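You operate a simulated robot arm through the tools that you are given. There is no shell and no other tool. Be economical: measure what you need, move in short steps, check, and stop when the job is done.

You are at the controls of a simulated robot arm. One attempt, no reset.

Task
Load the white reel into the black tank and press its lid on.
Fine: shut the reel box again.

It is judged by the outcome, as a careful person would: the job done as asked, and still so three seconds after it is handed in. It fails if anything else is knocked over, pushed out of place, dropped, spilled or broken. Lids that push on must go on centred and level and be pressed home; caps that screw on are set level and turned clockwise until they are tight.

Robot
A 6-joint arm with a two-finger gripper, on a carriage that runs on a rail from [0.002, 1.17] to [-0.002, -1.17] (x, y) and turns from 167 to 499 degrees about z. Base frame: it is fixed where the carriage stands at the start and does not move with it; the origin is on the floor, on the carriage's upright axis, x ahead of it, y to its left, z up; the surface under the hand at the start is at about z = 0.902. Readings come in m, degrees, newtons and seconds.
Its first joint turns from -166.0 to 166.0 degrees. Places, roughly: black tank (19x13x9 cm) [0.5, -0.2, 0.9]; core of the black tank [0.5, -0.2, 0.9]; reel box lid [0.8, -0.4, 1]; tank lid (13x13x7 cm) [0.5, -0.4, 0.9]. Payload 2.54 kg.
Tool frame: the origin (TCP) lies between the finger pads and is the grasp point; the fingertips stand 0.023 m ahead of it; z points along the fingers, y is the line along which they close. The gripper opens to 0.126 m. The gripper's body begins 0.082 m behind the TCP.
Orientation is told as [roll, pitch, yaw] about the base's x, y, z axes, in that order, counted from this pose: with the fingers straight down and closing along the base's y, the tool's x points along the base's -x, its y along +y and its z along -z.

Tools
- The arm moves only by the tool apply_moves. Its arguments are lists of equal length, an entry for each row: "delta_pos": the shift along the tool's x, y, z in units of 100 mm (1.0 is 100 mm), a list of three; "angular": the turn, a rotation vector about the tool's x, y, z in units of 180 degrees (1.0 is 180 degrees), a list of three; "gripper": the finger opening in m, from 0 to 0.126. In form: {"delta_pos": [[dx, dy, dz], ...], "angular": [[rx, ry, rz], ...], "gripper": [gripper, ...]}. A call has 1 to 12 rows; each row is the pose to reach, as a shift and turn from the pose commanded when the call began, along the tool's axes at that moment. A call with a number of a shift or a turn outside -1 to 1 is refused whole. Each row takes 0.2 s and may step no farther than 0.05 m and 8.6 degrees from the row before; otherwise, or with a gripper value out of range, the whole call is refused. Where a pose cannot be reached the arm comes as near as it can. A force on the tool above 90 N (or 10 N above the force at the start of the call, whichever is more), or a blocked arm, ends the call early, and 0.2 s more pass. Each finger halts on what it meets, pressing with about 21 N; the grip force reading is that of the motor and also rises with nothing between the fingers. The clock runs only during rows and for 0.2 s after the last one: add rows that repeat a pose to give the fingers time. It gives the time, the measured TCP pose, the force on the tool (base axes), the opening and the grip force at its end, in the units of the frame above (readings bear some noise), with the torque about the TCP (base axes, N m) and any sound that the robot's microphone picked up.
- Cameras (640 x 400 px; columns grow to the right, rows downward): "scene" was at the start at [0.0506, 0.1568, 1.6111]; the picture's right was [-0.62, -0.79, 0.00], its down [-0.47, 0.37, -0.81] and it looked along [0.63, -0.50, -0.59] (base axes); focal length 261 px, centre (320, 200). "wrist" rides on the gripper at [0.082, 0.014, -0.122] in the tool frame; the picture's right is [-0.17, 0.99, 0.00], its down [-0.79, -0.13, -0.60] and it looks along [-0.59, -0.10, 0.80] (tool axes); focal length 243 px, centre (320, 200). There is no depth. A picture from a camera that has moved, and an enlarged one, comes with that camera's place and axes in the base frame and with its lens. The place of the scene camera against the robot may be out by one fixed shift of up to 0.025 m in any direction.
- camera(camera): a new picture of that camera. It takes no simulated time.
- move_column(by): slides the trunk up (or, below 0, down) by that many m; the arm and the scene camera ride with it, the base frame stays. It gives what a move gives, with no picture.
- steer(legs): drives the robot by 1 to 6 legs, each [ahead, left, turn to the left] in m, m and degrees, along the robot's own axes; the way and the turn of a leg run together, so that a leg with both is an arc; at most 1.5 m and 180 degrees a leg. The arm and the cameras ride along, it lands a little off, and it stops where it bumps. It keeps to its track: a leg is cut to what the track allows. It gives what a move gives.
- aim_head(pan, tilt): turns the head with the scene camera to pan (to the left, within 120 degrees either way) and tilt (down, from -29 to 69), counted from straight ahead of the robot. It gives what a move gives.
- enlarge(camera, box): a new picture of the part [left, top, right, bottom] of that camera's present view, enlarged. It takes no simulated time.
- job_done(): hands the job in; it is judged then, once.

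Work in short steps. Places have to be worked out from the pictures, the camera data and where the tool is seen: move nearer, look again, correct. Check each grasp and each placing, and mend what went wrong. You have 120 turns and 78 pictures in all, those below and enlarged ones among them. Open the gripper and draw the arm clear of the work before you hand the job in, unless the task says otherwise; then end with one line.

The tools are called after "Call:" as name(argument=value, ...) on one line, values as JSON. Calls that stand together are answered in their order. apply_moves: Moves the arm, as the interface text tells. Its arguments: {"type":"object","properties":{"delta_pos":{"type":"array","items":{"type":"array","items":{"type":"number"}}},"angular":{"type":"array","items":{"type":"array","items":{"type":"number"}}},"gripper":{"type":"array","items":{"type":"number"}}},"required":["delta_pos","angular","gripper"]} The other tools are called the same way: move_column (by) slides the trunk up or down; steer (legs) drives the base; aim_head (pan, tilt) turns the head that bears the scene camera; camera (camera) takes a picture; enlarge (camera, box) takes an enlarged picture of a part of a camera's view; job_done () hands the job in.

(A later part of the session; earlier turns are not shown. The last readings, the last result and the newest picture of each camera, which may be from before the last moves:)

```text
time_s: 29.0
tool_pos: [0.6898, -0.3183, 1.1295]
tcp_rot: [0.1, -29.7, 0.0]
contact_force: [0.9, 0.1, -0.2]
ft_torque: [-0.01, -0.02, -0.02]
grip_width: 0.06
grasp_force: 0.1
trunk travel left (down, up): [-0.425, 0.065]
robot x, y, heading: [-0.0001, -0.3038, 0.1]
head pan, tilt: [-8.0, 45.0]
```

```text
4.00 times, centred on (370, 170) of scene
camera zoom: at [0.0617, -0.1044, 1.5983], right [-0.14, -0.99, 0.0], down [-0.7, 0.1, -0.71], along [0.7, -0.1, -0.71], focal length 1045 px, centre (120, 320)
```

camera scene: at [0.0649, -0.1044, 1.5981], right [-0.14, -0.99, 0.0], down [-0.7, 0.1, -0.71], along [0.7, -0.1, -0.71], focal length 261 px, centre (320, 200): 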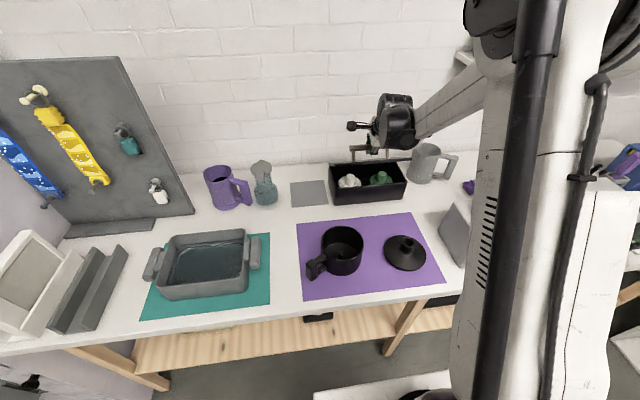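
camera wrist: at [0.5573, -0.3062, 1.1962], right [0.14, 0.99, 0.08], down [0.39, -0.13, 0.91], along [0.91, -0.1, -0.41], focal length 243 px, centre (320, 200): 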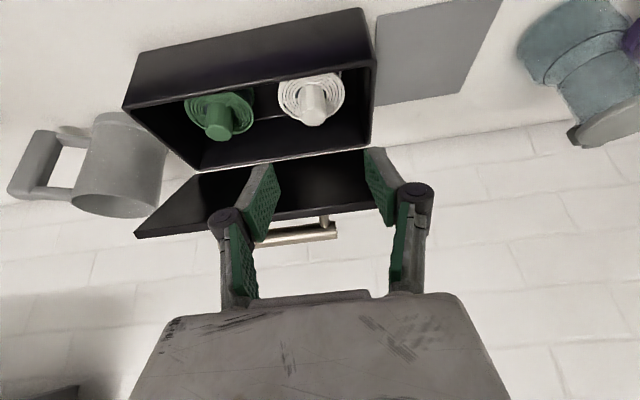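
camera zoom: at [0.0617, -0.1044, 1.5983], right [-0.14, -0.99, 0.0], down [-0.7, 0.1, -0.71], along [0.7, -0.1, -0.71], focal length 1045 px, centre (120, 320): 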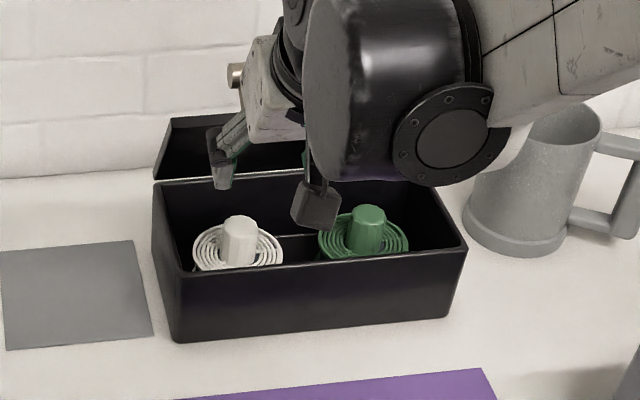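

Aligned. The wrist joint may come close to the box rim, so I go 10 cm along the axis and check the clearance.

Call:
apply_moves(delta_pos=[[0, 0, 0.35], [0, 0, 0.7], [0, 0, 1.0]], angular=[[0, 0, 0], [0, 0, 0], [0, 0, 0]], gripper=[0.06, 0.06, 0.06])

Call:
camera(camera="wrist")

Call:
camera(camera="scene")

```text
time_s: 29.8
tool_pos: [0.7407, -0.319, 1.0418]
tcp_rot: [0.2, -29.6, 0.1]
contact_force: [-0.3, -0.2, -0.6]
ft_torque: [-0.01, -0.03, 0.02]
grip_width: 0.0599
grasp_force: 0.0
trunk travel left (down, up): [-0.425, 0.065]
robot x, y, heading: [0.004, -0.303, 0.1]
head pan, tilt: [-8.0, 45.0]
```

```text
41 pictures are left
camera wrist: at [0.6083, -0.3058, 1.1076], right [0.14, 0.99, 0.08], down [0.39, -0.13, 0.91], along [0.91, -0.1, -0.41], focal length 243 px, centre (320, 200)
```

wrist: 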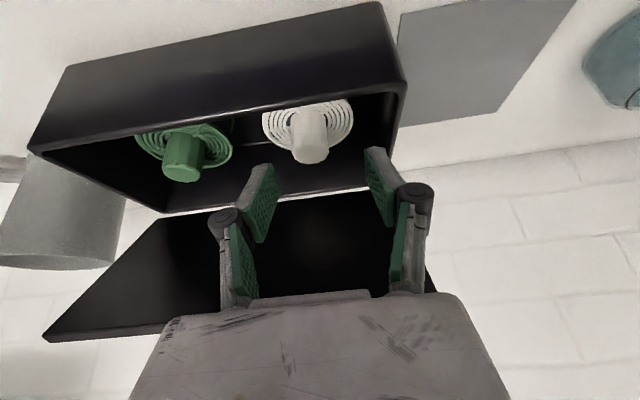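

```text
40 pictures are left
camera scene: at [0.0612, -0.1044, 1.5983], right [-0.14, -0.99, 0.0], down [-0.7, 0.1, -0.71], along [0.7, -0.1, -0.71], focal length 261 px, centre (320, 200)
```

scene: 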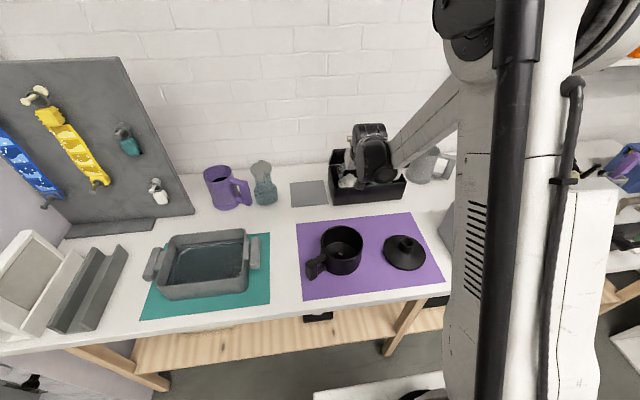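

The hub is at y≈-0.326. I enlarge the scene to judge the wrist's clearance over the rim.

Call:
enlarge(camera="scene", box=[310, 110, 430, 210])

```text
4.00 times, centred on (370, 160) of scene
camera zoom: at [0.0612, -0.1044, 1.5983], right [-0.14, -0.99, 0.0], down [-0.7, 0.1, -0.71], along [0.7, -0.1, -0.71], focal length 1045 px, centre (120, 360)
```

zoom: 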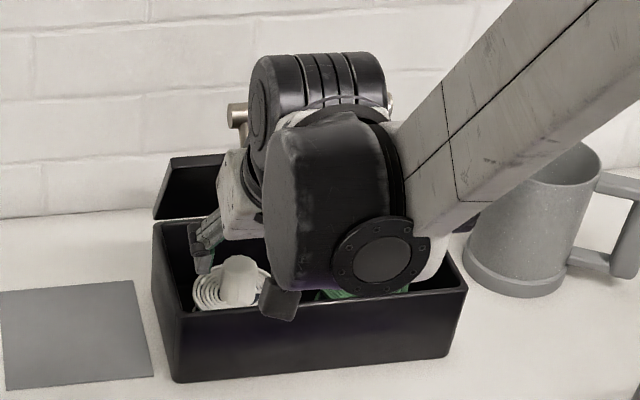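

Triangulating the wrist cap puts it at z≈1.22, x≈0.49, so the clearance is ample. I go in the remaining 8.6 cm and close on the hub.

Call:
apply_moves(delta_pos=[[-0.02, -0.07, 0.3], [-0.02, -0.07, 0.6], [-0.02, -0.07, 0.86]], angular=[[0, 0, 0], [0, 0, 0], [0, 0, 0]], gripper=[0.06, 0.06, 0.06])

Call:
camera(camera="wrist")

```text
time_s: 30.6
tool_pos: [0.782, -0.3278, 0.9738]
tcp_rot: [0.0, -29.9, 0.0]
contact_force: [-3.1, -1.8, 49.6]
ft_torque: [-0.1, 0.06, 0.01]
grip_width: 0.0584
grasp_force: 15.6
trunk travel left (down, up): [-0.425, 0.065]
robot x, y, heading: [-0.0018, -0.3072, -0.2]
head pan, tilt: [-8.0, 45.0]
```

```text
38 pictures are left
camera wrist: at [0.6499, -0.3143, 1.0385], right [0.14, 0.99, 0.08], down [0.39, -0.13, 0.91], along [0.91, -0.1, -0.4], focal length 243 px, centre (320, 200)
```

wrist: 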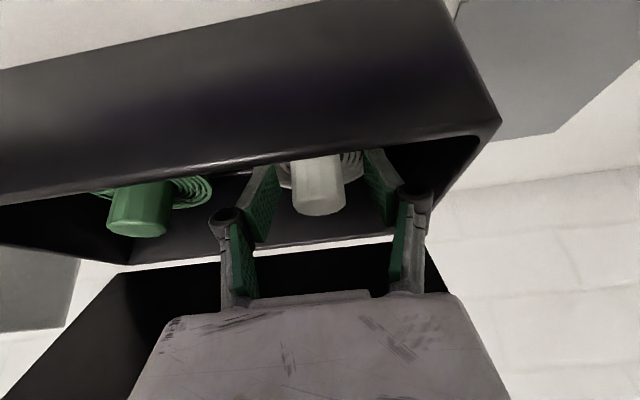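

The tips are pressing on the flange at about 50 N. I back up about 1 cm and close on the hub.

Call:
apply_moves(delta_pos=[[0, 0.0, -0.1], [0, 0.0, -0.1], [0, 0, -0.1], [0, 0, -0.1], [0, 0, -0.1]], angular=[[0, 0, 0], [0, 0, 0], [0, 0, 0], [0, 0, 0], [0, 0, 0]], gripper=[0.06, 0.05, 0.035, 0.02, 0.01])

Call:
camera(camera="wrist")

```text
time_s: 31.8
tool_pos: [0.7789, -0.3267, 0.9779]
tcp_rot: [0.2, -29.6, 0.1]
contact_force: [0.2, -0.2, -0.8]
ft_torque: [-0.03, 0.02, 0.0]
grip_width: 0.0341
grasp_force: 20.8
trunk travel left (down, up): [-0.425, 0.065]
robot x, y, heading: [0.0008, -0.302, 0.2]
head pan, tilt: [-8.0, 45.0]
```

```text
37 pictures are left
camera wrist: at [0.6466, -0.3138, 1.0438], right [0.14, 0.99, 0.08], down [0.39, -0.13, 0.91], along [0.91, -0.1, -0.41], focal length 243 px, centre (320, 200)
```

wrist: 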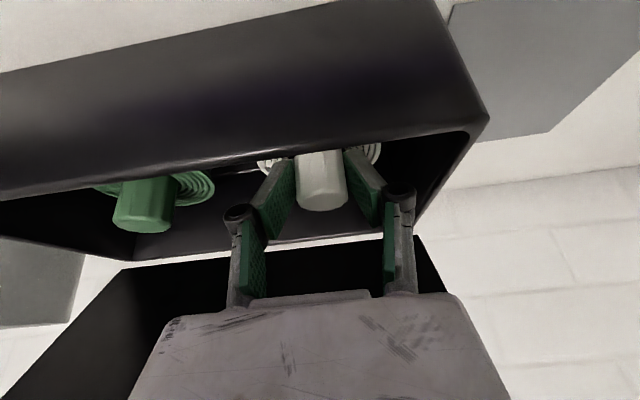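

The hub is held at 34 mm. I lift nearly straight up, easing forward slightly to stay clear of the open lid, until the reel is above the rim.

Call:
apply_moves(delta_pos=[[-0.075, 0, -0.13], [-0.15, 0, -0.26], [-0.275, 0, -0.476], [-0.306, 0, -0.69], [-0.345, 0, -0.898]], angular=[[0, 0, 0], [0, 0, 0], [0, 0, 0], [0, 0, 0], [0, 0, 0]], gripper=[0.01, 0.01, 0.01, 0.01, 0.01])

Call:
camera(camera="wrist")

Call:
enlarge(camera="scene", box=[310, 110, 430, 210])

```text
time_s: 33.0
tool_pos: [0.7626, -0.3261, 1.0728]
tcp_rot: [0.1, -29.6, 0.1]
contact_force: [0.6, 0.3, -0.6]
ft_torque: [0.03, 0.03, -0.01]
grip_width: 0.0339
grasp_force: 21.0
trunk travel left (down, up): [-0.425, 0.065]
robot x, y, heading: [-0.0009, -0.3014, -0.0]
head pan, tilt: [-8.0, 45.0]
```

```text
36 pictures are left
camera wrist: at [0.6315, -0.313, 1.1386], right [0.14, 0.99, 0.08], down [0.39, -0.13, 0.91], along [0.91, -0.1, -0.41], focal length 243 px, centre (320, 200)
```

wrist: 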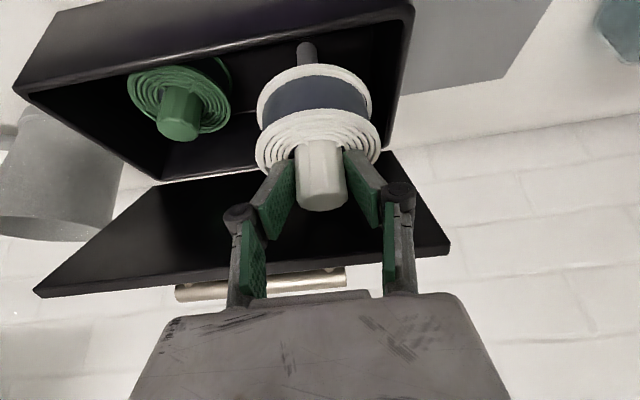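

```text
4.00 times, centred on (370, 160) of scene
camera zoom: at [0.0614, -0.1044, 1.5983], right [-0.14, -0.99, 0.0], down [-0.7, 0.1, -0.71], along [0.7, -0.1, -0.71], focal length 1045 px, centre (120, 360)
```

zoom: 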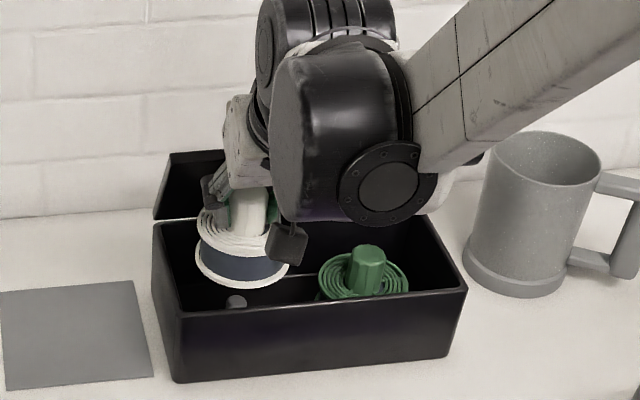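

The reel hangs upright and clear of its post. I draw it up and out toward the tank.

Call:
apply_moves(delta_pos=[[0.02, 0, -0.3], [0.05, 0, -0.6], [0.083, 0, -0.856]], angular=[[0, 0, 0], [0, 0, 0], [0, 0, 0]], gripper=[0.01, 0.01, 0.01])

Call:
apply_moves(delta_pos=[[0.19, 0.12, -0.17], [0.38, 0.25, -0.34], [0.57, 0.37, -0.5], [0.766, 0.5, -0.673]], angular=[[0, 0, 0], [0, 0, 0], [0, 0, 0], [0, 0, 0]], gripper=[0.01, 0.01, 0.01, 0.01])

Call:
camera(camera="wrist")

Call:
camera(camera="scene")

```text
time_s: 33.8
tool_pos: [0.714, -0.3255, 1.1419]
tcp_rot: [0.1, -29.6, 0.0]
contact_force: [1.0, 0.1, -0.6]
ft_torque: [0.01, 0.02, 0.0]
grip_width: 0.034
grasp_force: 20.9
trunk travel left (down, up): [-0.425, 0.065]
robot x, y, heading: [-0.0039, -0.3028, -0.1]
head pan, tilt: [-8.0, 45.0]
```

```text
time_s: 34.8
tool_pos: [0.6139, -0.2765, 1.1633]
tcp_rot: [0.1, -29.7, 0.1]
contact_force: [-0.5, 0.2, -0.3]
ft_torque: [-0.01, -0.01, 0.02]
grip_width: 0.034
grasp_force: 20.7
trunk travel left (down, up): [-0.425, 0.065]
robot x, y, heading: [0.0001, -0.299, 0.2]
head pan, tilt: [-8.0, 45.0]
```

```text
34 pictures are left
camera wrist: at [0.4823, -0.2627, 1.2298], right [0.14, 0.99, 0.08], down [0.39, -0.13, 0.91], along [0.91, -0.1, -0.41], focal length 243 px, centre (320, 200)
```

wrist: 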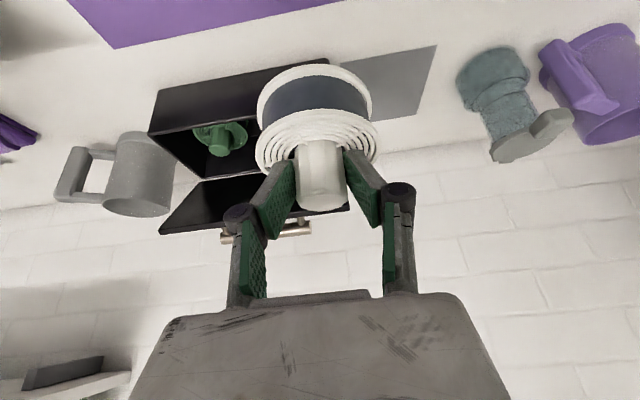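

```text
33 pictures are left
camera scene: at [0.0614, -0.1044, 1.5983], right [-0.14, -0.99, 0.0], down [-0.7, 0.1, -0.71], along [0.7, -0.1, -0.71], focal length 261 px, centre (320, 200)
```

scene: 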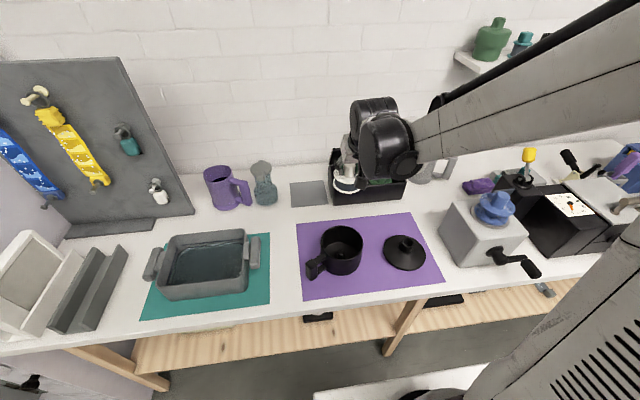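

I enlarge the tank in the scene view to locate its rim and core.

Call:
enlarge(camera="scene", box=[290, 210, 430, 300])

```text
4.44 times, centred on (360, 255) of scene
camera zoom: at [0.0614, -0.1044, 1.5983], right [-0.14, -0.99, 0.0], down [-0.7, 0.1, -0.71], along [0.7, -0.1, -0.71], focal length 1161 px, centre (142, -44)
```

zoom: 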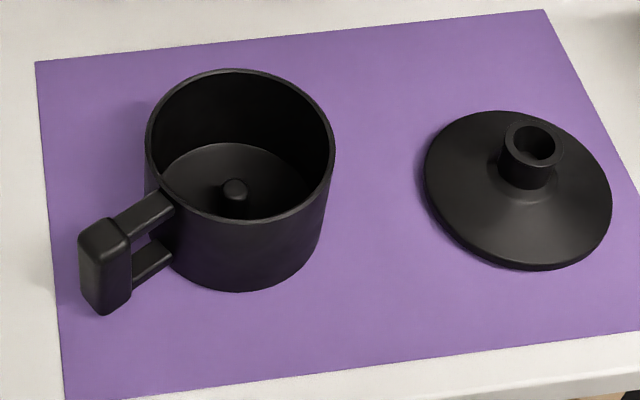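

The core is at about (0.493, -0.236), and the reel axis is 6 mm ahead of the TCP in x. I move to above the core, checking that it can be reached at this tilt.

Call:
apply_moves(delta_pos=[[0.23, 0.13, -0.13], [0.46, 0.27, -0.27], [0.693, 0.4, -0.4]], angular=[[0, 0, 0], [0, 0, 0], [0, 0, 0]], gripper=[0.01, 0.01, 0.01])

Call:
apply_moves(delta_pos=[[0.2, 0, -0.1], [0.4, 0, -0.23]], angular=[[0, 0, 0], [0, 0, 0]], gripper=[0.01, 0.01])

Call:
camera(camera="wrist")

Call:
camera(camera="scene")

```text
time_s: 35.6
tool_pos: [0.5349, -0.2362, 1.1636]
tcp_rot: [0.1, -29.6, -0.1]
contact_force: [-1.3, 0.0, -0.2]
ft_torque: [-0.02, 0.02, 0.01]
grip_width: 0.034
grasp_force: 20.6
trunk travel left (down, up): [-0.425, 0.065]
robot x, y, heading: [-0.0045, -0.307, -0.1]
head pan, tilt: [-8.0, 45.0]
```

```text
time_s: 36.2
tool_pos: [0.4884, -0.2351, 1.1632]
tcp_rot: [0.2, -29.6, 0.0]
contact_force: [-0.9, 0.0, -1.1]
ft_torque: [0.0, -0.04, -0.02]
grip_width: 0.0341
grasp_force: 21.0
trunk travel left (down, up): [-0.425, 0.065]
robot x, y, heading: [0.0006, -0.3031, -0.1]
head pan, tilt: [-8.0, 45.0]
```

```text
31 pictures are left
camera wrist: at [0.3566, -0.2215, 1.2292], right [0.14, 0.99, 0.08], down [0.39, -0.13, 0.91], along [0.91, -0.1, -0.41], focal length 243 px, centre (320, 200)
```

wrist: 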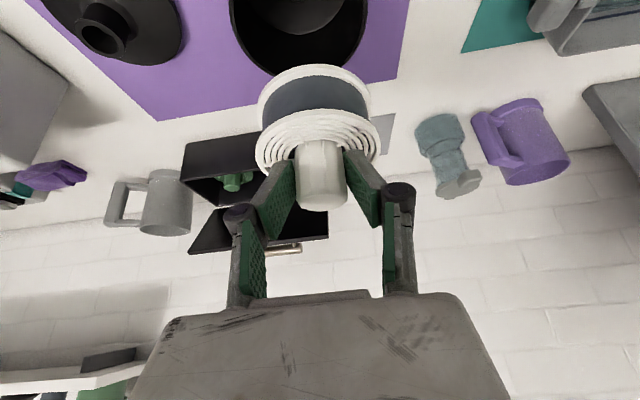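

```text
30 pictures are left
camera scene: at [0.0608, -0.1045, 1.5984], right [-0.14, -0.99, 0.0], down [-0.7, 0.1, -0.71], along [0.7, -0.1, -0.71], focal length 261 px, centre (320, 200)
```

scene: 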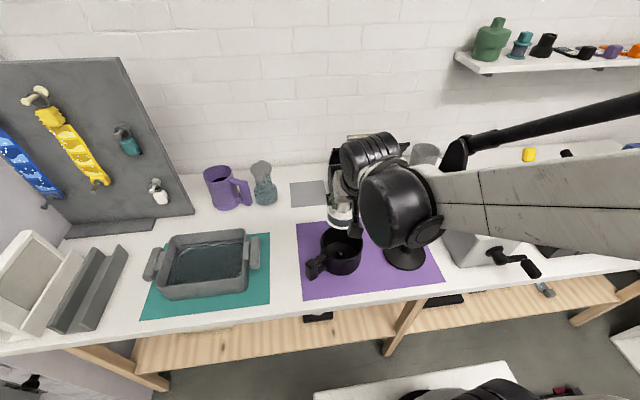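

Reachable. Combining the views puts the tank axis at about (0.488, -0.237). I lower the reel until its bottom is just at rim height to compare how the two line up.

Call:
apply_moves(delta_pos=[[0.18, -0.01, 0.28], [0.36, -0.01, 0.56], [0.543, -0.01, 0.84]], angular=[[0, 0, 0], [0, 0, 0], [0, 0, 0]], gripper=[0.01, 0.01, 0.01])

Call:
camera(camera="wrist")

Call:
enlarge(camera="scene", box=[290, 200, 430, 290])

```text
time_s: 37.0
tool_pos: [0.484, -0.2353, 1.0623]
tcp_rot: [0.1, -29.8, 0.0]
contact_force: [-1.0, 0.4, -1.0]
ft_torque: [-0.03, 0.02, -0.02]
grip_width: 0.0338
grasp_force: 21.4
trunk travel left (down, up): [-0.425, 0.065]
robot x, y, heading: [0.0007, -0.3039, 0.2]
head pan, tilt: [-8.0, 45.0]
```

```text
29 pictures are left
camera wrist: at [0.3524, -0.2221, 1.1287], right [0.14, 0.99, 0.08], down [0.39, -0.13, 0.91], along [0.91, -0.1, -0.41], focal length 243 px, centre (320, 200)
```

wrist: 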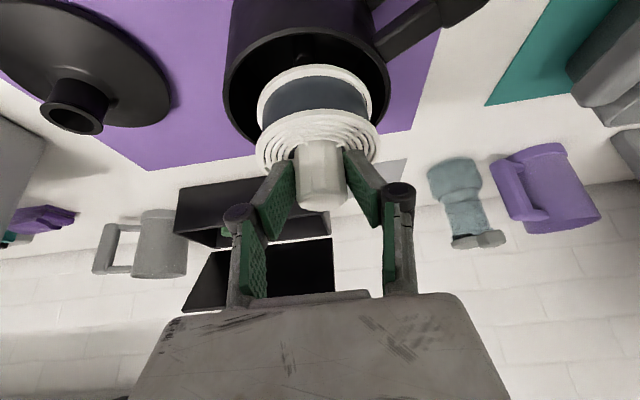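

```text
4.44 times, centred on (360, 245) of scene
camera zoom: at [0.0617, -0.1043, 1.5982], right [-0.14, -0.99, 0.0], down [-0.7, 0.1, -0.71], along [0.7, -0.1, -0.71], focal length 1161 px, centre (142, 0)
```

zoom: 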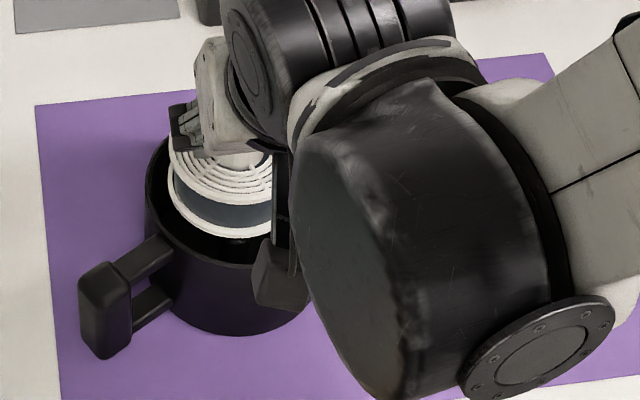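

I enlarge further to compare the lower flange with the rim.

Call:
enlarge(camera="scene", box=[315, 218, 365, 278])

Call:
enlarge(camera="wrist", box=[210, 20, 410, 220])

```text
6.67 times, centred on (340, 248) of scene
camera zoom: at [0.0617, -0.1043, 1.5982], right [-0.14, -0.99, 0.0], down [-0.7, 0.1, -0.71], along [0.7, -0.1, -0.71], focal length 1742 px, centre (187, -120)
```

zoom: 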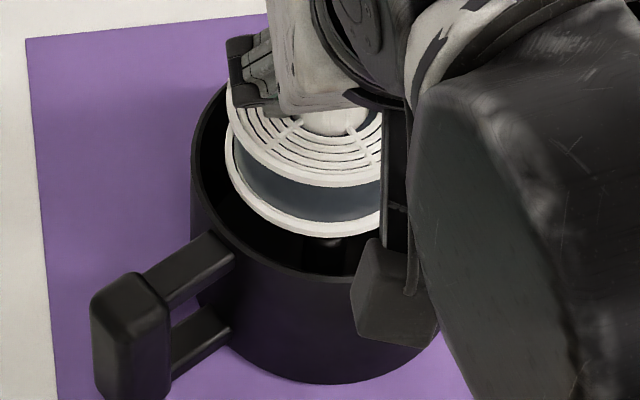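

```text
2.00 times, centred on (310, 120) of wrist
camera zoom: at [0.3524, -0.2221, 1.1287], right [0.14, 0.99, 0.08], down [0.39, -0.13, 0.91], along [0.91, -0.1, -0.41], focal length 485 px, centre (340, 360)
```

zoom: 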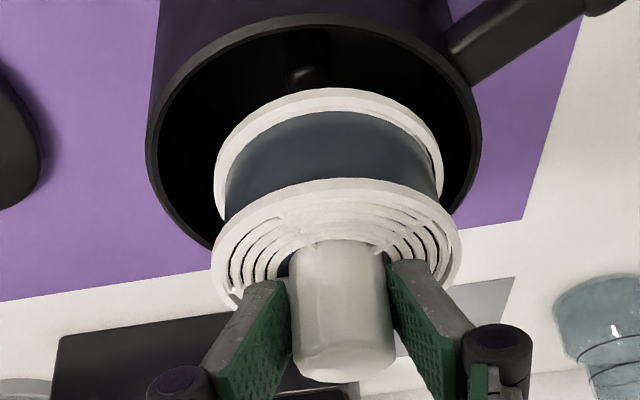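

Both views agree the reel should move about 7 mm toward -y, and that x is right. I shift it and lower to just above the core.

Call:
apply_moves(delta_pos=[[0, -0.075, 0], [0.1, -0.075, 0.173], [0.2, -0.075, 0.346]], angular=[[0, 0, 0], [0, 0, 0], [0, 0, 0]], gripper=[0.01, 0.01, 0.01])

Call:
apply_moves(delta_pos=[[0.025, 0, 0.043], [0.05, 0, 0.087], [0.075, 0, 0.13]], angular=[[0, 0, 0], [0, 0, 0], [0, 0, 0]], gripper=[0.01, 0.01, 0.01])

Call:
enlarge(camera="scene", box=[315, 218, 365, 278])

Call:
enlarge(camera="wrist", box=[210, 20, 410, 220])

```text
time_s: 37.8
tool_pos: [0.4838, -0.2427, 1.0239]
tcp_rot: [0.1, -29.6, 0.0]
contact_force: [0.0, -0.1, -1.1]
ft_torque: [0.0, 0.04, -0.01]
grip_width: 0.0339
grasp_force: 20.7
trunk travel left (down, up): [-0.425, 0.065]
robot x, y, heading: [-0.0015, -0.305, 0.1]
head pan, tilt: [-8.0, 45.0]
```

```text
time_s: 38.6
tool_pos: [0.4862, -0.2433, 1.0189]
tcp_rot: [0.2, -29.6, 0.0]
contact_force: [-0.1, -0.4, 0.1]
ft_torque: [-0.01, 0.0, -0.03]
grip_width: 0.0339
grasp_force: 20.9
out of reach, approached as far as the arm can: row 2, 3
trunk travel left (down, up): [-0.425, 0.065]
robot x, y, heading: [0.0014, -0.3052, 0.1]
head pan, tilt: [-8.0, 45.0]
```

```text
6.67 times, centred on (340, 248) of scene
camera zoom: at [0.0612, -0.1044, 1.5983], right [-0.14, -0.99, 0.0], down [-0.7, 0.1, -0.71], along [0.7, -0.1, -0.71], focal length 1742 px, centre (187, -120)
```

zoom: 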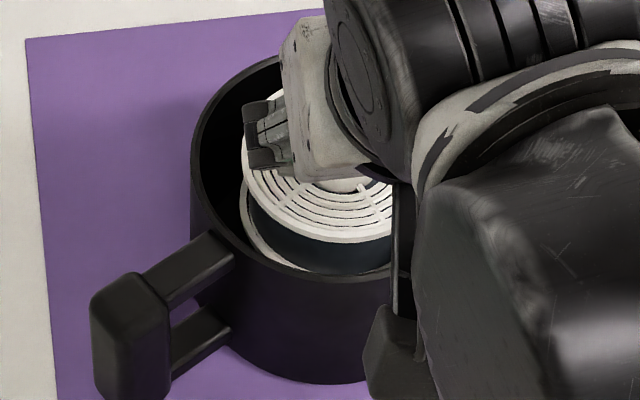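

```text
2.00 times, centred on (310, 120) of wrist
camera zoom: at [0.354, -0.2299, 1.0849], right [0.14, 0.99, 0.08], down [0.39, -0.13, 0.91], along [0.91, -0.1, -0.41], focal length 485 px, centre (340, 360)
```

zoom: 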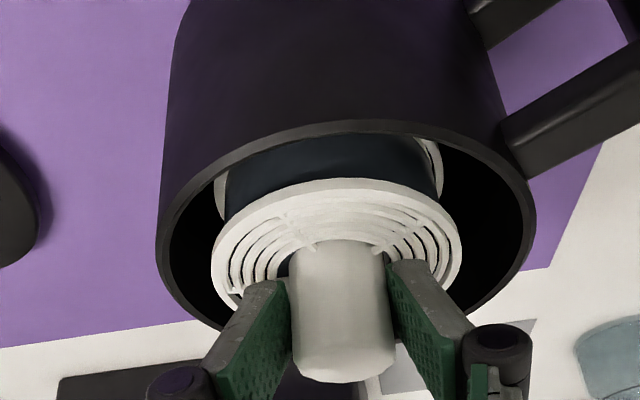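

The arm is at its reach limit here, but the trunk can lower the whole arm straight down. The reel looks centred, so I lower by the column in small steps and watch the force.

Call:
move_column(by=-0.01)

Call:
move_column(by=-0.008)

```text
time_s: 39.2
tool_pos: [0.4851, -0.2427, 1.0097]
tcp_rot: [0.1, -29.7, 0.1]
contact_force: [0.3, 0.0, -0.5]
ft_torque: [0.01, 0.02, 0.03]
grip_width: 0.034
grasp_force: 21.0
trunk travel left (down, up): [-0.415, 0.075]
robot x, y, heading: [-0.0029, -0.3025, 0.2]
head pan, tilt: [-8.0, 45.0]
```

```text
time_s: 39.7
tool_pos: [0.4864, -0.2436, 1.0]
tcp_rot: [0.1, -29.7, 0.0]
contact_force: [-0.1, 0.6, -0.9]
ft_torque: [-0.02, -0.03, -0.01]
grip_width: 0.034
grasp_force: 20.8
trunk travel left (down, up): [-0.407, 0.083]
robot x, y, heading: [-0.0022, -0.3017, -0.2]
head pan, tilt: [-8.0, 45.0]
```

No contact yet; I continue down.

Call:
move_column(by=-0.006)

Call:
move_column(by=-0.005)

```text
time_s: 40.3
tool_pos: [0.486, -0.2416, 0.9946]
tcp_rot: [0.0, -29.6, 0.0]
contact_force: [-1.4, 1.9, -0.9]
ft_torque: [0.17, 0.07, 0.03]
grip_width: 0.0341
grasp_force: 21.4
trunk travel left (down, up): [-0.401, 0.089]
robot x, y, heading: [-0.0005, -0.3052, 0.1]
head pan, tilt: [-8.0, 45.0]
```

```text
time_s: 40.8
tool_pos: [0.4853, -0.2434, 0.9901]
tcp_rot: [0.1, -29.6, -0.1]
contact_force: [-2.1, 2.0, -0.1]
ft_torque: [0.11, 0.1, 0.06]
grip_width: 0.0342
grasp_force: 21.6
trunk travel left (down, up): [-0.396, 0.094]
robot x, y, heading: [-0.0006, -0.3043, 0.2]
head pan, tilt: [-8.0, 45.0]
```

The small lateral forces (-2, +2 N) with no upward force suggest the bore is sliding onto the core. I continue to the floor.

Call:
move_column(by=-0.006)

Call:
move_column(by=-0.005)

Call:
enlarge(camera="wrist", box=[210, 20, 410, 220])

```text
time_s: 41.4
tool_pos: [0.4855, -0.2434, 0.9837]
tcp_rot: [0.1, -29.6, 0.0]
contact_force: [-0.9, 0.1, -1.1]
ft_torque: [0.07, 0.05, 0.03]
grip_width: 0.0341
grasp_force: 21.4
trunk travel left (down, up): [-0.39, 0.1]
robot x, y, heading: [-0.001, -0.304, 0.1]
head pan, tilt: [-8.0, 45.0]
```

```text
time_s: 41.9
tool_pos: [0.4861, -0.2426, 0.9789]
tcp_rot: [0.1, -29.7, -0.1]
contact_force: [-0.7, 1.5, -1.2]
ft_torque: [0.05, 0.07, 0.04]
grip_width: 0.0339
grasp_force: 20.7
trunk travel left (down, up): [-0.385, 0.105]
robot x, y, heading: [0.0005, -0.3069, 0.1]
head pan, tilt: [-8.0, 45.0]
```

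```text
2.00 times, centred on (310, 120) of wrist
camera zoom: at [0.3541, -0.2298, 1.0449], right [0.14, 0.99, 0.08], down [0.39, -0.13, 0.91], along [0.91, -0.1, -0.41], focal length 485 px, centre (340, 360)
```

zoom: 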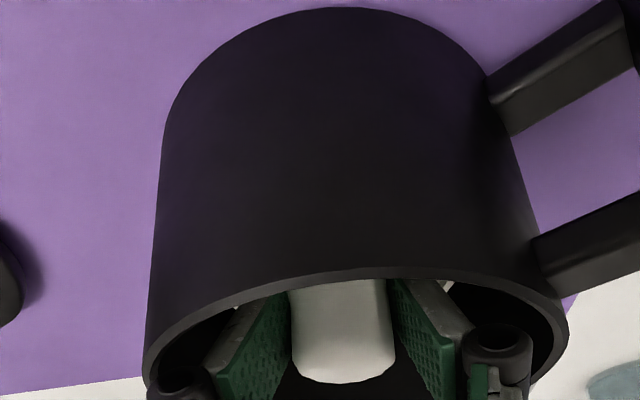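

The reel is inside the tank. I keep lowering until it bottoms out.

Call:
move_column(by=-0.004)

Call:
move_column(by=-0.003)

```text
time_s: 42.5
tool_pos: [0.4856, -0.2417, 0.976]
tcp_rot: [0.2, -29.7, 0.1]
contact_force: [1.5, 4.8, 17.0]
ft_torque: [0.14, -0.45, 0.06]
grip_width: 0.0342
grasp_force: 21.3
trunk travel left (down, up): [-0.381, 0.109]
robot x, y, heading: [-0.0015, -0.3038, 0.0]
head pan, tilt: [-8.0, 45.0]
```

```text
time_s: 43.0
tool_pos: [0.4858, -0.2425, 0.9728]
tcp_rot: [0.1, -29.6, -0.1]
contact_force: [3.4, 6.7, 31.7]
ft_torque: [0.08, -0.4, 0.1]
grip_width: 0.0339
grasp_force: 21.2
trunk travel left (down, up): [-0.378, 0.112]
robot x, y, heading: [0.0011, -0.2996, 0.0]
head pan, tilt: [-8.0, 45.0]
```

It bottomed out at TCP z≈0.975, matching its seated height in the box. I open slightly to release it.

Call:
apply_moves(delta_pos=[[0, 0, 0], [0, 0, 0], [0, 0, 0]], angular=[[0, 0, 0], [0, 0, 0], [0, 0, 0]], gripper=[0.042, 0.048, 0.048])

Call:
camera(camera="wrist")

```text
time_s: 43.8
tool_pos: [0.4863, -0.2434, 0.9718]
tcp_rot: [0.1, -29.6, -0.1]
contact_force: [2.5, 6.9, 5.4]
ft_torque: [-0.01, 0.06, -0.03]
grip_width: 0.0485
grasp_force: 0.0
trunk travel left (down, up): [-0.378, 0.112]
robot x, y, heading: [-0.0004, -0.304, 0.3]
head pan, tilt: [-8.0, 45.0]
```

```text
22 pictures are left
camera wrist: at [0.3539, -0.2295, 1.0378], right [0.14, 0.99, 0.08], down [0.39, -0.13, 0.91], along [0.91, -0.1, -0.41], focal length 243 px, centre (320, 200)
```

wrist: 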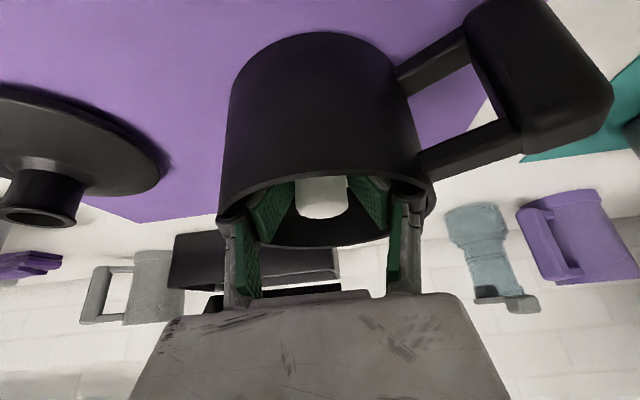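

The knuckles are close to the rim, with a 7 N side force. I narrow the opening slightly and raise the column gently.

Call:
apply_moves(delta_pos=[[0, 0.02, 0], [0, 0.02, 0]], angular=[[0, 0, 0], [0, 0, 0]], gripper=[0.042, 0.042])

Call:
move_column(by=0.015)

Call:
move_column(by=0.09)

Call:
camera(camera="wrist")

```text
time_s: 44.4
tool_pos: [0.4854, -0.2423, 0.9716]
tcp_rot: [0.1, -29.6, 0.0]
contact_force: [2.6, -1.0, 10.4]
ft_torque: [-0.11, -0.06, 0.01]
grip_width: 0.0411
grasp_force: 0.0
trunk travel left (down, up): [-0.378, 0.112]
robot x, y, heading: [0.0018, -0.3026, 0.2]
head pan, tilt: [-8.0, 45.0]
```

```text
time_s: 45.0
tool_pos: [0.4856, -0.2409, 0.9861]
tcp_rot: [0.1, -29.5, -0.1]
contact_force: [-0.2, 1.2, 0.3]
ft_torque: [0.04, -0.01, -0.01]
grip_width: 0.042
grasp_force: 0.0
trunk travel left (down, up): [-0.393, 0.097]
robot x, y, heading: [-0.0004, -0.3056, 0.1]
head pan, tilt: [-8.0, 45.0]
```

```text
time_s: 46.2
tool_pos: [0.4852, -0.2405, 1.0764]
tcp_rot: [0.1, -29.5, 0.1]
contact_force: [-0.5, 0.5, 0.3]
ft_torque: [-0.02, 0.0, 0.0]
grip_width: 0.0421
grasp_force: 0.0
trunk travel left (down, up): [-0.483, 0.007]
robot x, y, heading: [-0.001, -0.3058, 0.2]
head pan, tilt: [-8.0, 45.0]
```

```text
21 pictures are left
camera wrist: at [0.3542, -0.2279, 1.1426], right [0.14, 0.99, 0.08], down [0.39, -0.13, 0.91], along [0.91, -0.1, -0.41], focal length 243 px, centre (320, 200)
```

wrist: 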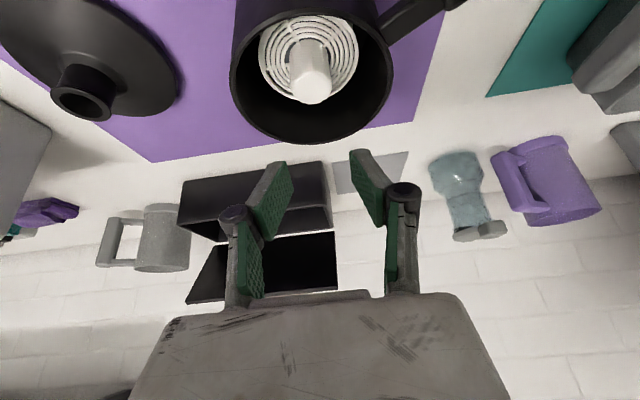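

The reel sits level on its core. The tank lid's tube is at about (0.470, -0.421), so I return the tool to vertical and move over toward it.

Call:
apply_moves(delta_pos=[[0, -0.2, -0.1], [0, -0.4, -0.2], [0.01, -0.6, -0.248], [0.02, -0.8, -0.248], [0.03, -0.95, -0.248]], angular=[[0, 0.033, 0], [0, 0.066, 0], [0, 0.1, 0], [0, 0.133, 0], [0, 0.1645, 0]], gripper=[0.05, 0.06, 0.07, 0.08, 0.08])

Call:
apply_moves(delta_pos=[[0, -0.4, 0], [0, -0.8, 0]], angular=[[0, 0, 0], [0, 0, 0]], gripper=[0.08, 0.08])

Call:
camera(camera="wrist")

```text
time_s: 47.5
tool_pos: [0.4705, -0.3364, 1.0981]
tcp_rot: [0.0, 0.1, 0.0]
contact_force: [0.7, 0.8, 0.1]
ft_torque: [0.0, 0.01, 0.0]
grip_width: 0.0799
grasp_force: 0.1
trunk travel left (down, up): [-0.483, 0.007]
robot x, y, heading: [-0.001, -0.3041, 0.1]
head pan, tilt: [-8.0, 45.0]
```

```text
time_s: 48.0
tool_pos: [0.4707, -0.4156, 1.0977]
tcp_rot: [0.1, 0.2, 0.0]
contact_force: [0.3, -0.1, 1.0]
ft_torque: [0.01, -0.02, -0.02]
grip_width: 0.08
grasp_force: 0.1
trunk travel left (down, up): [-0.483, 0.007]
robot x, y, heading: [-0.0014, -0.3042, 0.1]
head pan, tilt: [-8.0, 45.0]
```

```text
20 pictures are left
camera wrist: at [0.3877, -0.4029, 1.2199], right [0.17, 0.99, 0.0], down [0.79, -0.13, 0.6], along [0.59, -0.1, -0.8], focal length 243 px, centre (320, 200)
```

wrist: 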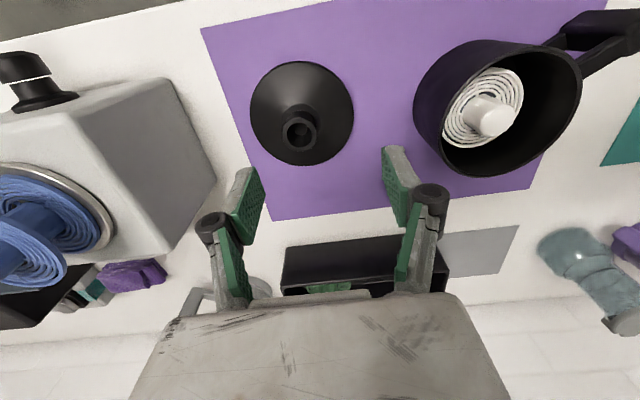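

This nearer view puts the tube at about (0.476, -0.438). I shift over it, come down some, and check.

Call:
apply_moves(delta_pos=[[-0.05, -0.22, 0.2], [-0.05, -0.22, 0.5]], angular=[[0, 0, 0], [0, 0, 0]], gripper=[0.08, 0.08])

Call:
camera(camera="wrist")

```text
time_s: 48.6
tool_pos: [0.4767, -0.4365, 1.0458]
tcp_rot: [0.1, 0.1, 0.0]
contact_force: [0.3, 0.5, 0.0]
ft_torque: [0.0, 0.01, -0.05]
grip_width: 0.08
grasp_force: 0.1
trunk travel left (down, up): [-0.483, 0.007]
robot x, y, heading: [-0.0009, -0.304, -0.1]
head pan, tilt: [-8.0, 45.0]
```

```text
19 pictures are left
camera wrist: at [0.3944, -0.4232, 1.1677], right [0.16, 0.99, 0.0], down [0.79, -0.13, 0.6], along [0.59, -0.1, -0.8], focal length 243 px, centre (320, 200)
```

wrist: 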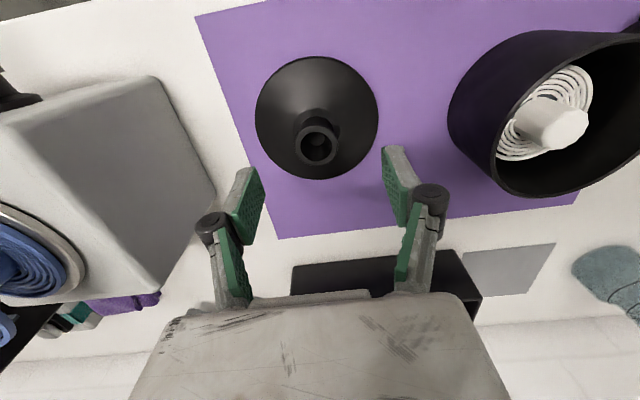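

The tube is at about (0.477, -0.439). I descend around it, then close.

Call:
apply_moves(delta_pos=[[0, -0.03, 0.3], [0, -0.03, 0.55], [0, -0.03, 0.75]], angular=[[0, 0, 0], [0, 0, 0], [0, 0, 0]], gripper=[0.07, 0.07, 0.07])

Call:
camera(camera="wrist")

```text
time_s: 49.5
tool_pos: [0.479, -0.4425, 0.9764]
tcp_rot: [0.1, 0.2, 0.0]
contact_force: [0.3, -0.5, -1.2]
ft_torque: [-0.02, 0.03, -0.02]
grip_width: 0.0699
grasp_force: 0.1
out of reach, approached as far as the arm can: row 3
trunk travel left (down, up): [-0.483, 0.007]
robot x, y, heading: [0.0027, -0.3035, 0.0]
head pan, tilt: [-8.0, 45.0]
```

```text
18 pictures are left
camera wrist: at [0.3965, -0.4286, 1.0993], right [0.17, 0.99, 0.0], down [0.79, -0.13, 0.6], along [0.59, -0.1, -0.8], focal length 243 px, centre (320, 200)
```

wrist: 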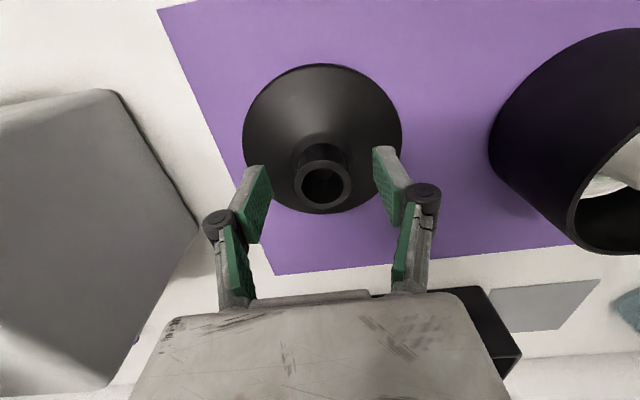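

The tube is between the fingers, and the arm is at its reach limit again. I lower the rest by the column and close.

Call:
move_column(by=-0.012)

Call:
apply_moves(delta_pos=[[0, 0, 0], [0, 0, 0], [0, 0, 0], [0, 0, 0], [0, 0, 0]], angular=[[0, 0, 0], [0, 0, 0], [0, 0, 0], [0, 0, 0], [0, 0, 0]], gripper=[0.06, 0.045, 0.03, 0.02, 0.02])

Call:
move_column(by=0.018)

Call:
camera(camera="wrist")

```text
time_s: 50.0
tool_pos: [0.4786, -0.4425, 0.9639]
tcp_rot: [0.0, 0.1, 0.0]
contact_force: [-0.2, 0.4, 0.3]
ft_torque: [0.02, 0.01, 0.02]
grip_width: 0.0705
grasp_force: 0.1
trunk travel left (down, up): [-0.471, 0.019]
robot x, y, heading: [-0.0024, -0.3015, 0.1]
head pan, tilt: [-8.0, 45.0]
```

```text
time_s: 51.2
tool_pos: [0.4792, -0.441, 0.9637]
tcp_rot: [0.1, 0.1, 0.0]
contact_force: [-0.6, -0.3, 0.7]
ft_torque: [-0.05, 0.05, -0.04]
grip_width: 0.0352
grasp_force: 20.8
trunk travel left (down, up): [-0.471, 0.019]
robot x, y, heading: [0.0001, -0.3019, 0.2]
head pan, tilt: [-8.0, 45.0]
```

```text
time_s: 51.9
tool_pos: [0.4782, -0.4416, 0.9823]
tcp_rot: [0.1, 0.1, 0.1]
contact_force: [0.5, -0.2, -0.7]
ft_torque: [0.02, 0.04, -0.02]
grip_width: 0.0349
grasp_force: 20.8
trunk travel left (down, up): [-0.489, 0.001]
robot x, y, heading: [0.0025, -0.3028, 0.2]
head pan, tilt: [-8.0, 45.0]
```

```text
17 pictures are left
camera wrist: at [0.3971, -0.4287, 1.1053], right [0.17, 0.99, 0.0], down [0.79, -0.13, 0.6], along [0.59, -0.1, -0.8], focal length 243 px, centre (320, 200)
```

wrist: 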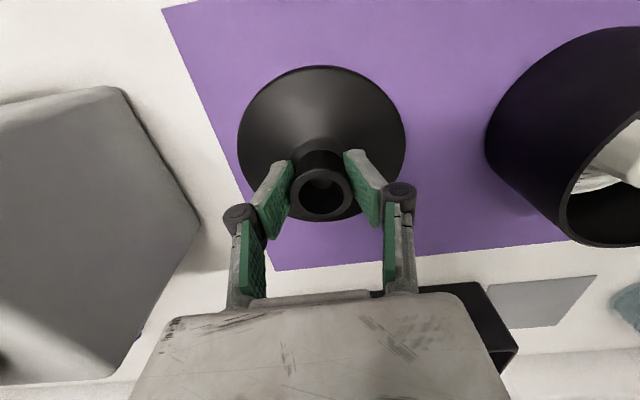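

The lid is held at 35 mm and level. I raise it well above the rim, then carry it toward the tank.

Call:
apply_moves(delta_pos=[[0, 0, -0.4], [0, 0, -0.8], [0, 0, -1.0]], angular=[[0, 0, 0], [0, 0, 0], [0, 0, 0]], gripper=[0.02, 0.02, 0.02])

Call:
apply_moves(delta_pos=[[0, 0.35, 0], [-0.05, 0.7, 0], [-0.105, 1.0, 0]], angular=[[0, 0, 0], [0, 0, 0], [0, 0, 0]], gripper=[0.02, 0.02, 0.02])

Call:
camera(camera="wrist")

```text
time_s: 52.7
tool_pos: [0.4797, -0.4438, 1.083]
tcp_rot: [0.1, 0.1, 0.0]
contact_force: [0.0, 0.0, -0.5]
ft_torque: [-0.01, 0.02, 0.04]
grip_width: 0.0351
grasp_force: 21.0
trunk travel left (down, up): [-0.489, 0.001]
robot x, y, heading: [-0.0048, -0.3067, 0.2]
head pan, tilt: [-8.0, 45.0]
```

```text
time_s: 53.5
tool_pos: [0.4897, -0.3409, 1.0834]
tcp_rot: [0.1, 0.2, -0.1]
contact_force: [-0.6, 1.2, -0.7]
ft_torque: [-0.01, 0.03, -0.01]
grip_width: 0.035
grasp_force: 20.9
trunk travel left (down, up): [-0.489, 0.001]
robot x, y, heading: [-0.0029, -0.3061, 0.0]
head pan, tilt: [-8.0, 45.0]
```

```text
16 pictures are left
camera wrist: at [0.4079, -0.328, 1.2049], right [0.17, 0.99, 0.0], down [0.79, -0.13, 0.6], along [0.59, -0.1, -0.8], focal length 243 px, centre (320, 200)
```

wrist: 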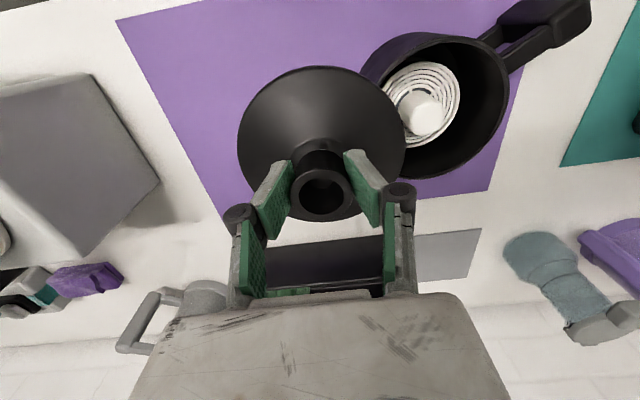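

I move over the tank axis and then compare the lid and rim from the scene camera before setting it down.

Call:
apply_moves(delta_pos=[[0, 0.35, 0], [-0.01, 0.7, 0], [-0.02, 1.0, 0], [-0.02, 1.0, 0.15]], angular=[[0, 0, 0], [0, 0, 0], [0, 0, 0], [0, 0, 0]], gripper=[0.02, 0.02, 0.02, 0.02])

Call:
enlarge(camera="scene", box=[300, 220, 400, 300])

Call:
camera(camera="wrist")

```text
time_s: 54.5
tool_pos: [0.4928, -0.2415, 1.0693]
tcp_rot: [0.1, 0.1, 0.0]
contact_force: [0.2, -0.2, -0.3]
ft_torque: [0.0, 0.01, 0.0]
grip_width: 0.0353
grasp_force: 21.2
trunk travel left (down, up): [-0.489, 0.001]
robot x, y, heading: [0.0003, -0.3011, -0.1]
head pan, tilt: [-8.0, 45.0]
```

```text
5.00 times, centred on (350, 260) of scene
camera zoom: at [0.0616, -0.1042, 1.6622], right [-0.14, -0.99, 0.0], down [-0.7, 0.1, -0.71], along [0.7, -0.1, -0.71], focal length 1306 px, centre (170, -100)
```

zoom: 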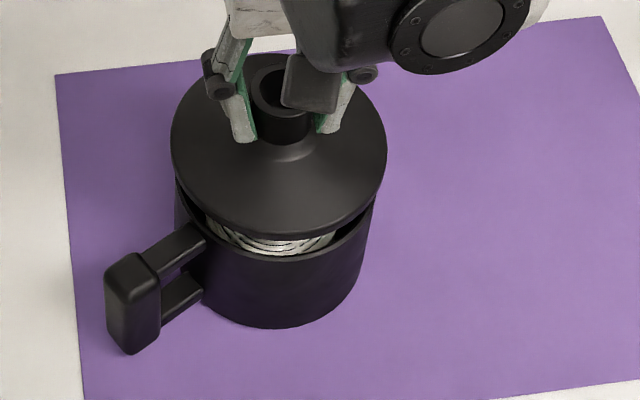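

```text
14 pictures are left
camera wrist: at [0.4099, -0.228, 1.1912], right [0.17, 0.99, 0.0], down [0.79, -0.13, 0.6], along [0.59, -0.1, -0.8], focal length 243 px, centre (320, 200)
```

wrist: 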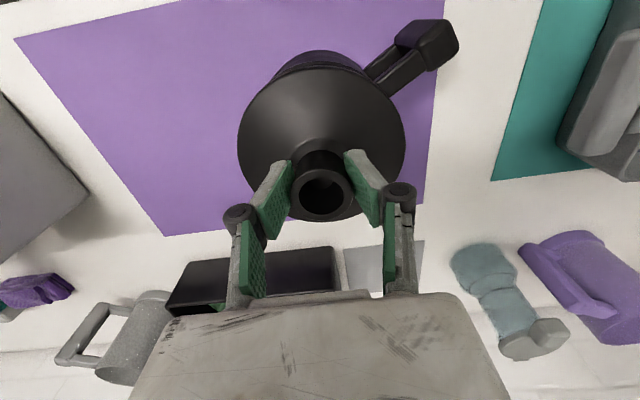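

In y the lid and rim agree to about 1 mm. I enlarge to judge the x alignment.

Call:
enlarge(camera="scene", box=[328, 245, 382, 287])

```text
9.52 times, centred on (355, 266) of scene
camera zoom: at [0.0616, -0.1042, 1.6622], right [-0.14, -0.99, 0.0], down [-0.7, 0.1, -0.71], along [0.7, -0.1, -0.71], focal length 2488 px, centre (-13, -429)
```

zoom: 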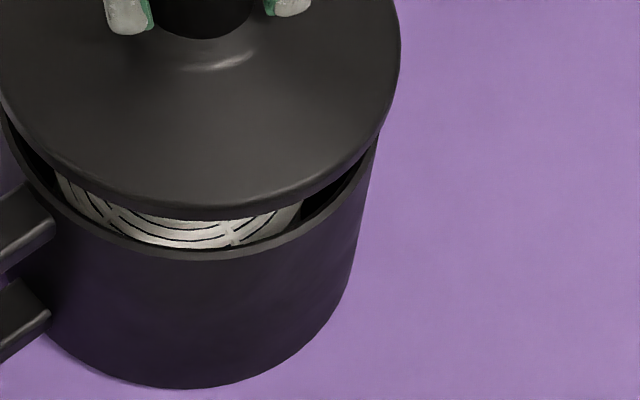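

The rim is at z≈0.985, and the lid should shift about 2.5 mm toward -x. I correct that and lower toward contact by the column.

Call:
apply_moves(delta_pos=[[0.025, 0.005, 0]], angular=[[0, 0, 0]], gripper=[0.02])

Call:
move_column(by=-0.018)

Call:
enlarge(camera="scene", box=[315, 230, 385, 290])

```text
time_s: 54.9
tool_pos: [0.4891, -0.2415, 1.0686]
tcp_rot: [0.1, 0.1, 0.0]
contact_force: [0.1, -0.1, 0.3]
ft_torque: [0.0, -0.02, 0.0]
grip_width: 0.0352
grasp_force: 20.6
trunk travel left (down, up): [-0.489, 0.001]
robot x, y, heading: [0.0021, -0.3041, 0.2]
head pan, tilt: [-8.0, 45.0]
```

```text
time_s: 55.5
tool_pos: [0.4883, -0.2418, 1.0516]
tcp_rot: [0.1, 0.1, 0.0]
contact_force: [0.3, 0.2, -1.0]
ft_torque: [0.02, 0.01, 0.0]
grip_width: 0.0353
grasp_force: 20.8
trunk travel left (down, up): [-0.471, 0.019]
robot x, y, heading: [-0.0008, -0.3046, -0.0]
head pan, tilt: [-8.0, 45.0]
```

```text
6.67 times, centred on (350, 260) of scene
camera zoom: at [0.0613, -0.1045, 1.6443], right [-0.14, -0.99, 0.0], down [-0.7, 0.1, -0.71], along [0.7, -0.1, -0.71], focal length 1742 px, centre (120, -200)
```

zoom: 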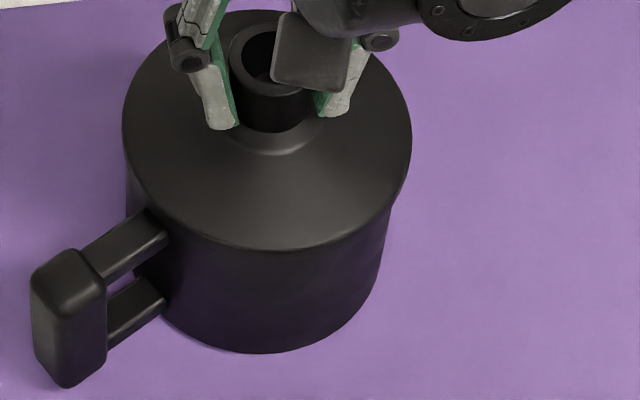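

The lid now looks concentric within measurement error. I lower to contact in small steps.

Call:
move_column(by=-0.006)

Call:
move_column(by=-0.004)

```text
time_s: 56.1
tool_pos: [0.4889, -0.2417, 1.0447]
tcp_rot: [0.2, 0.1, 0.1]
contact_force: [2.6, 0.4, 15.3]
ft_torque: [0.01, -0.29, -0.14]
grip_width: 0.0354
grasp_force: 21.1
trunk travel left (down, up): [-0.465, 0.025]
robot x, y, heading: [-0.0012, -0.3014, 0.1]
head pan, tilt: [-8.0, 45.0]
```

```text
time_s: 56.6
tool_pos: [0.4893, -0.2409, 1.0408]
tcp_rot: [0.1, 0.1, -0.1]
contact_force: [-0.2, 1.0, 10.6]
ft_torque: [0.03, -0.07, -0.12]
grip_width: 0.0352
grasp_force: 21.1
trunk travel left (down, up): [-0.461, 0.029]
robot x, y, heading: [-0.0019, -0.3025, 0.0]
head pan, tilt: [-8.0, 45.0]
```

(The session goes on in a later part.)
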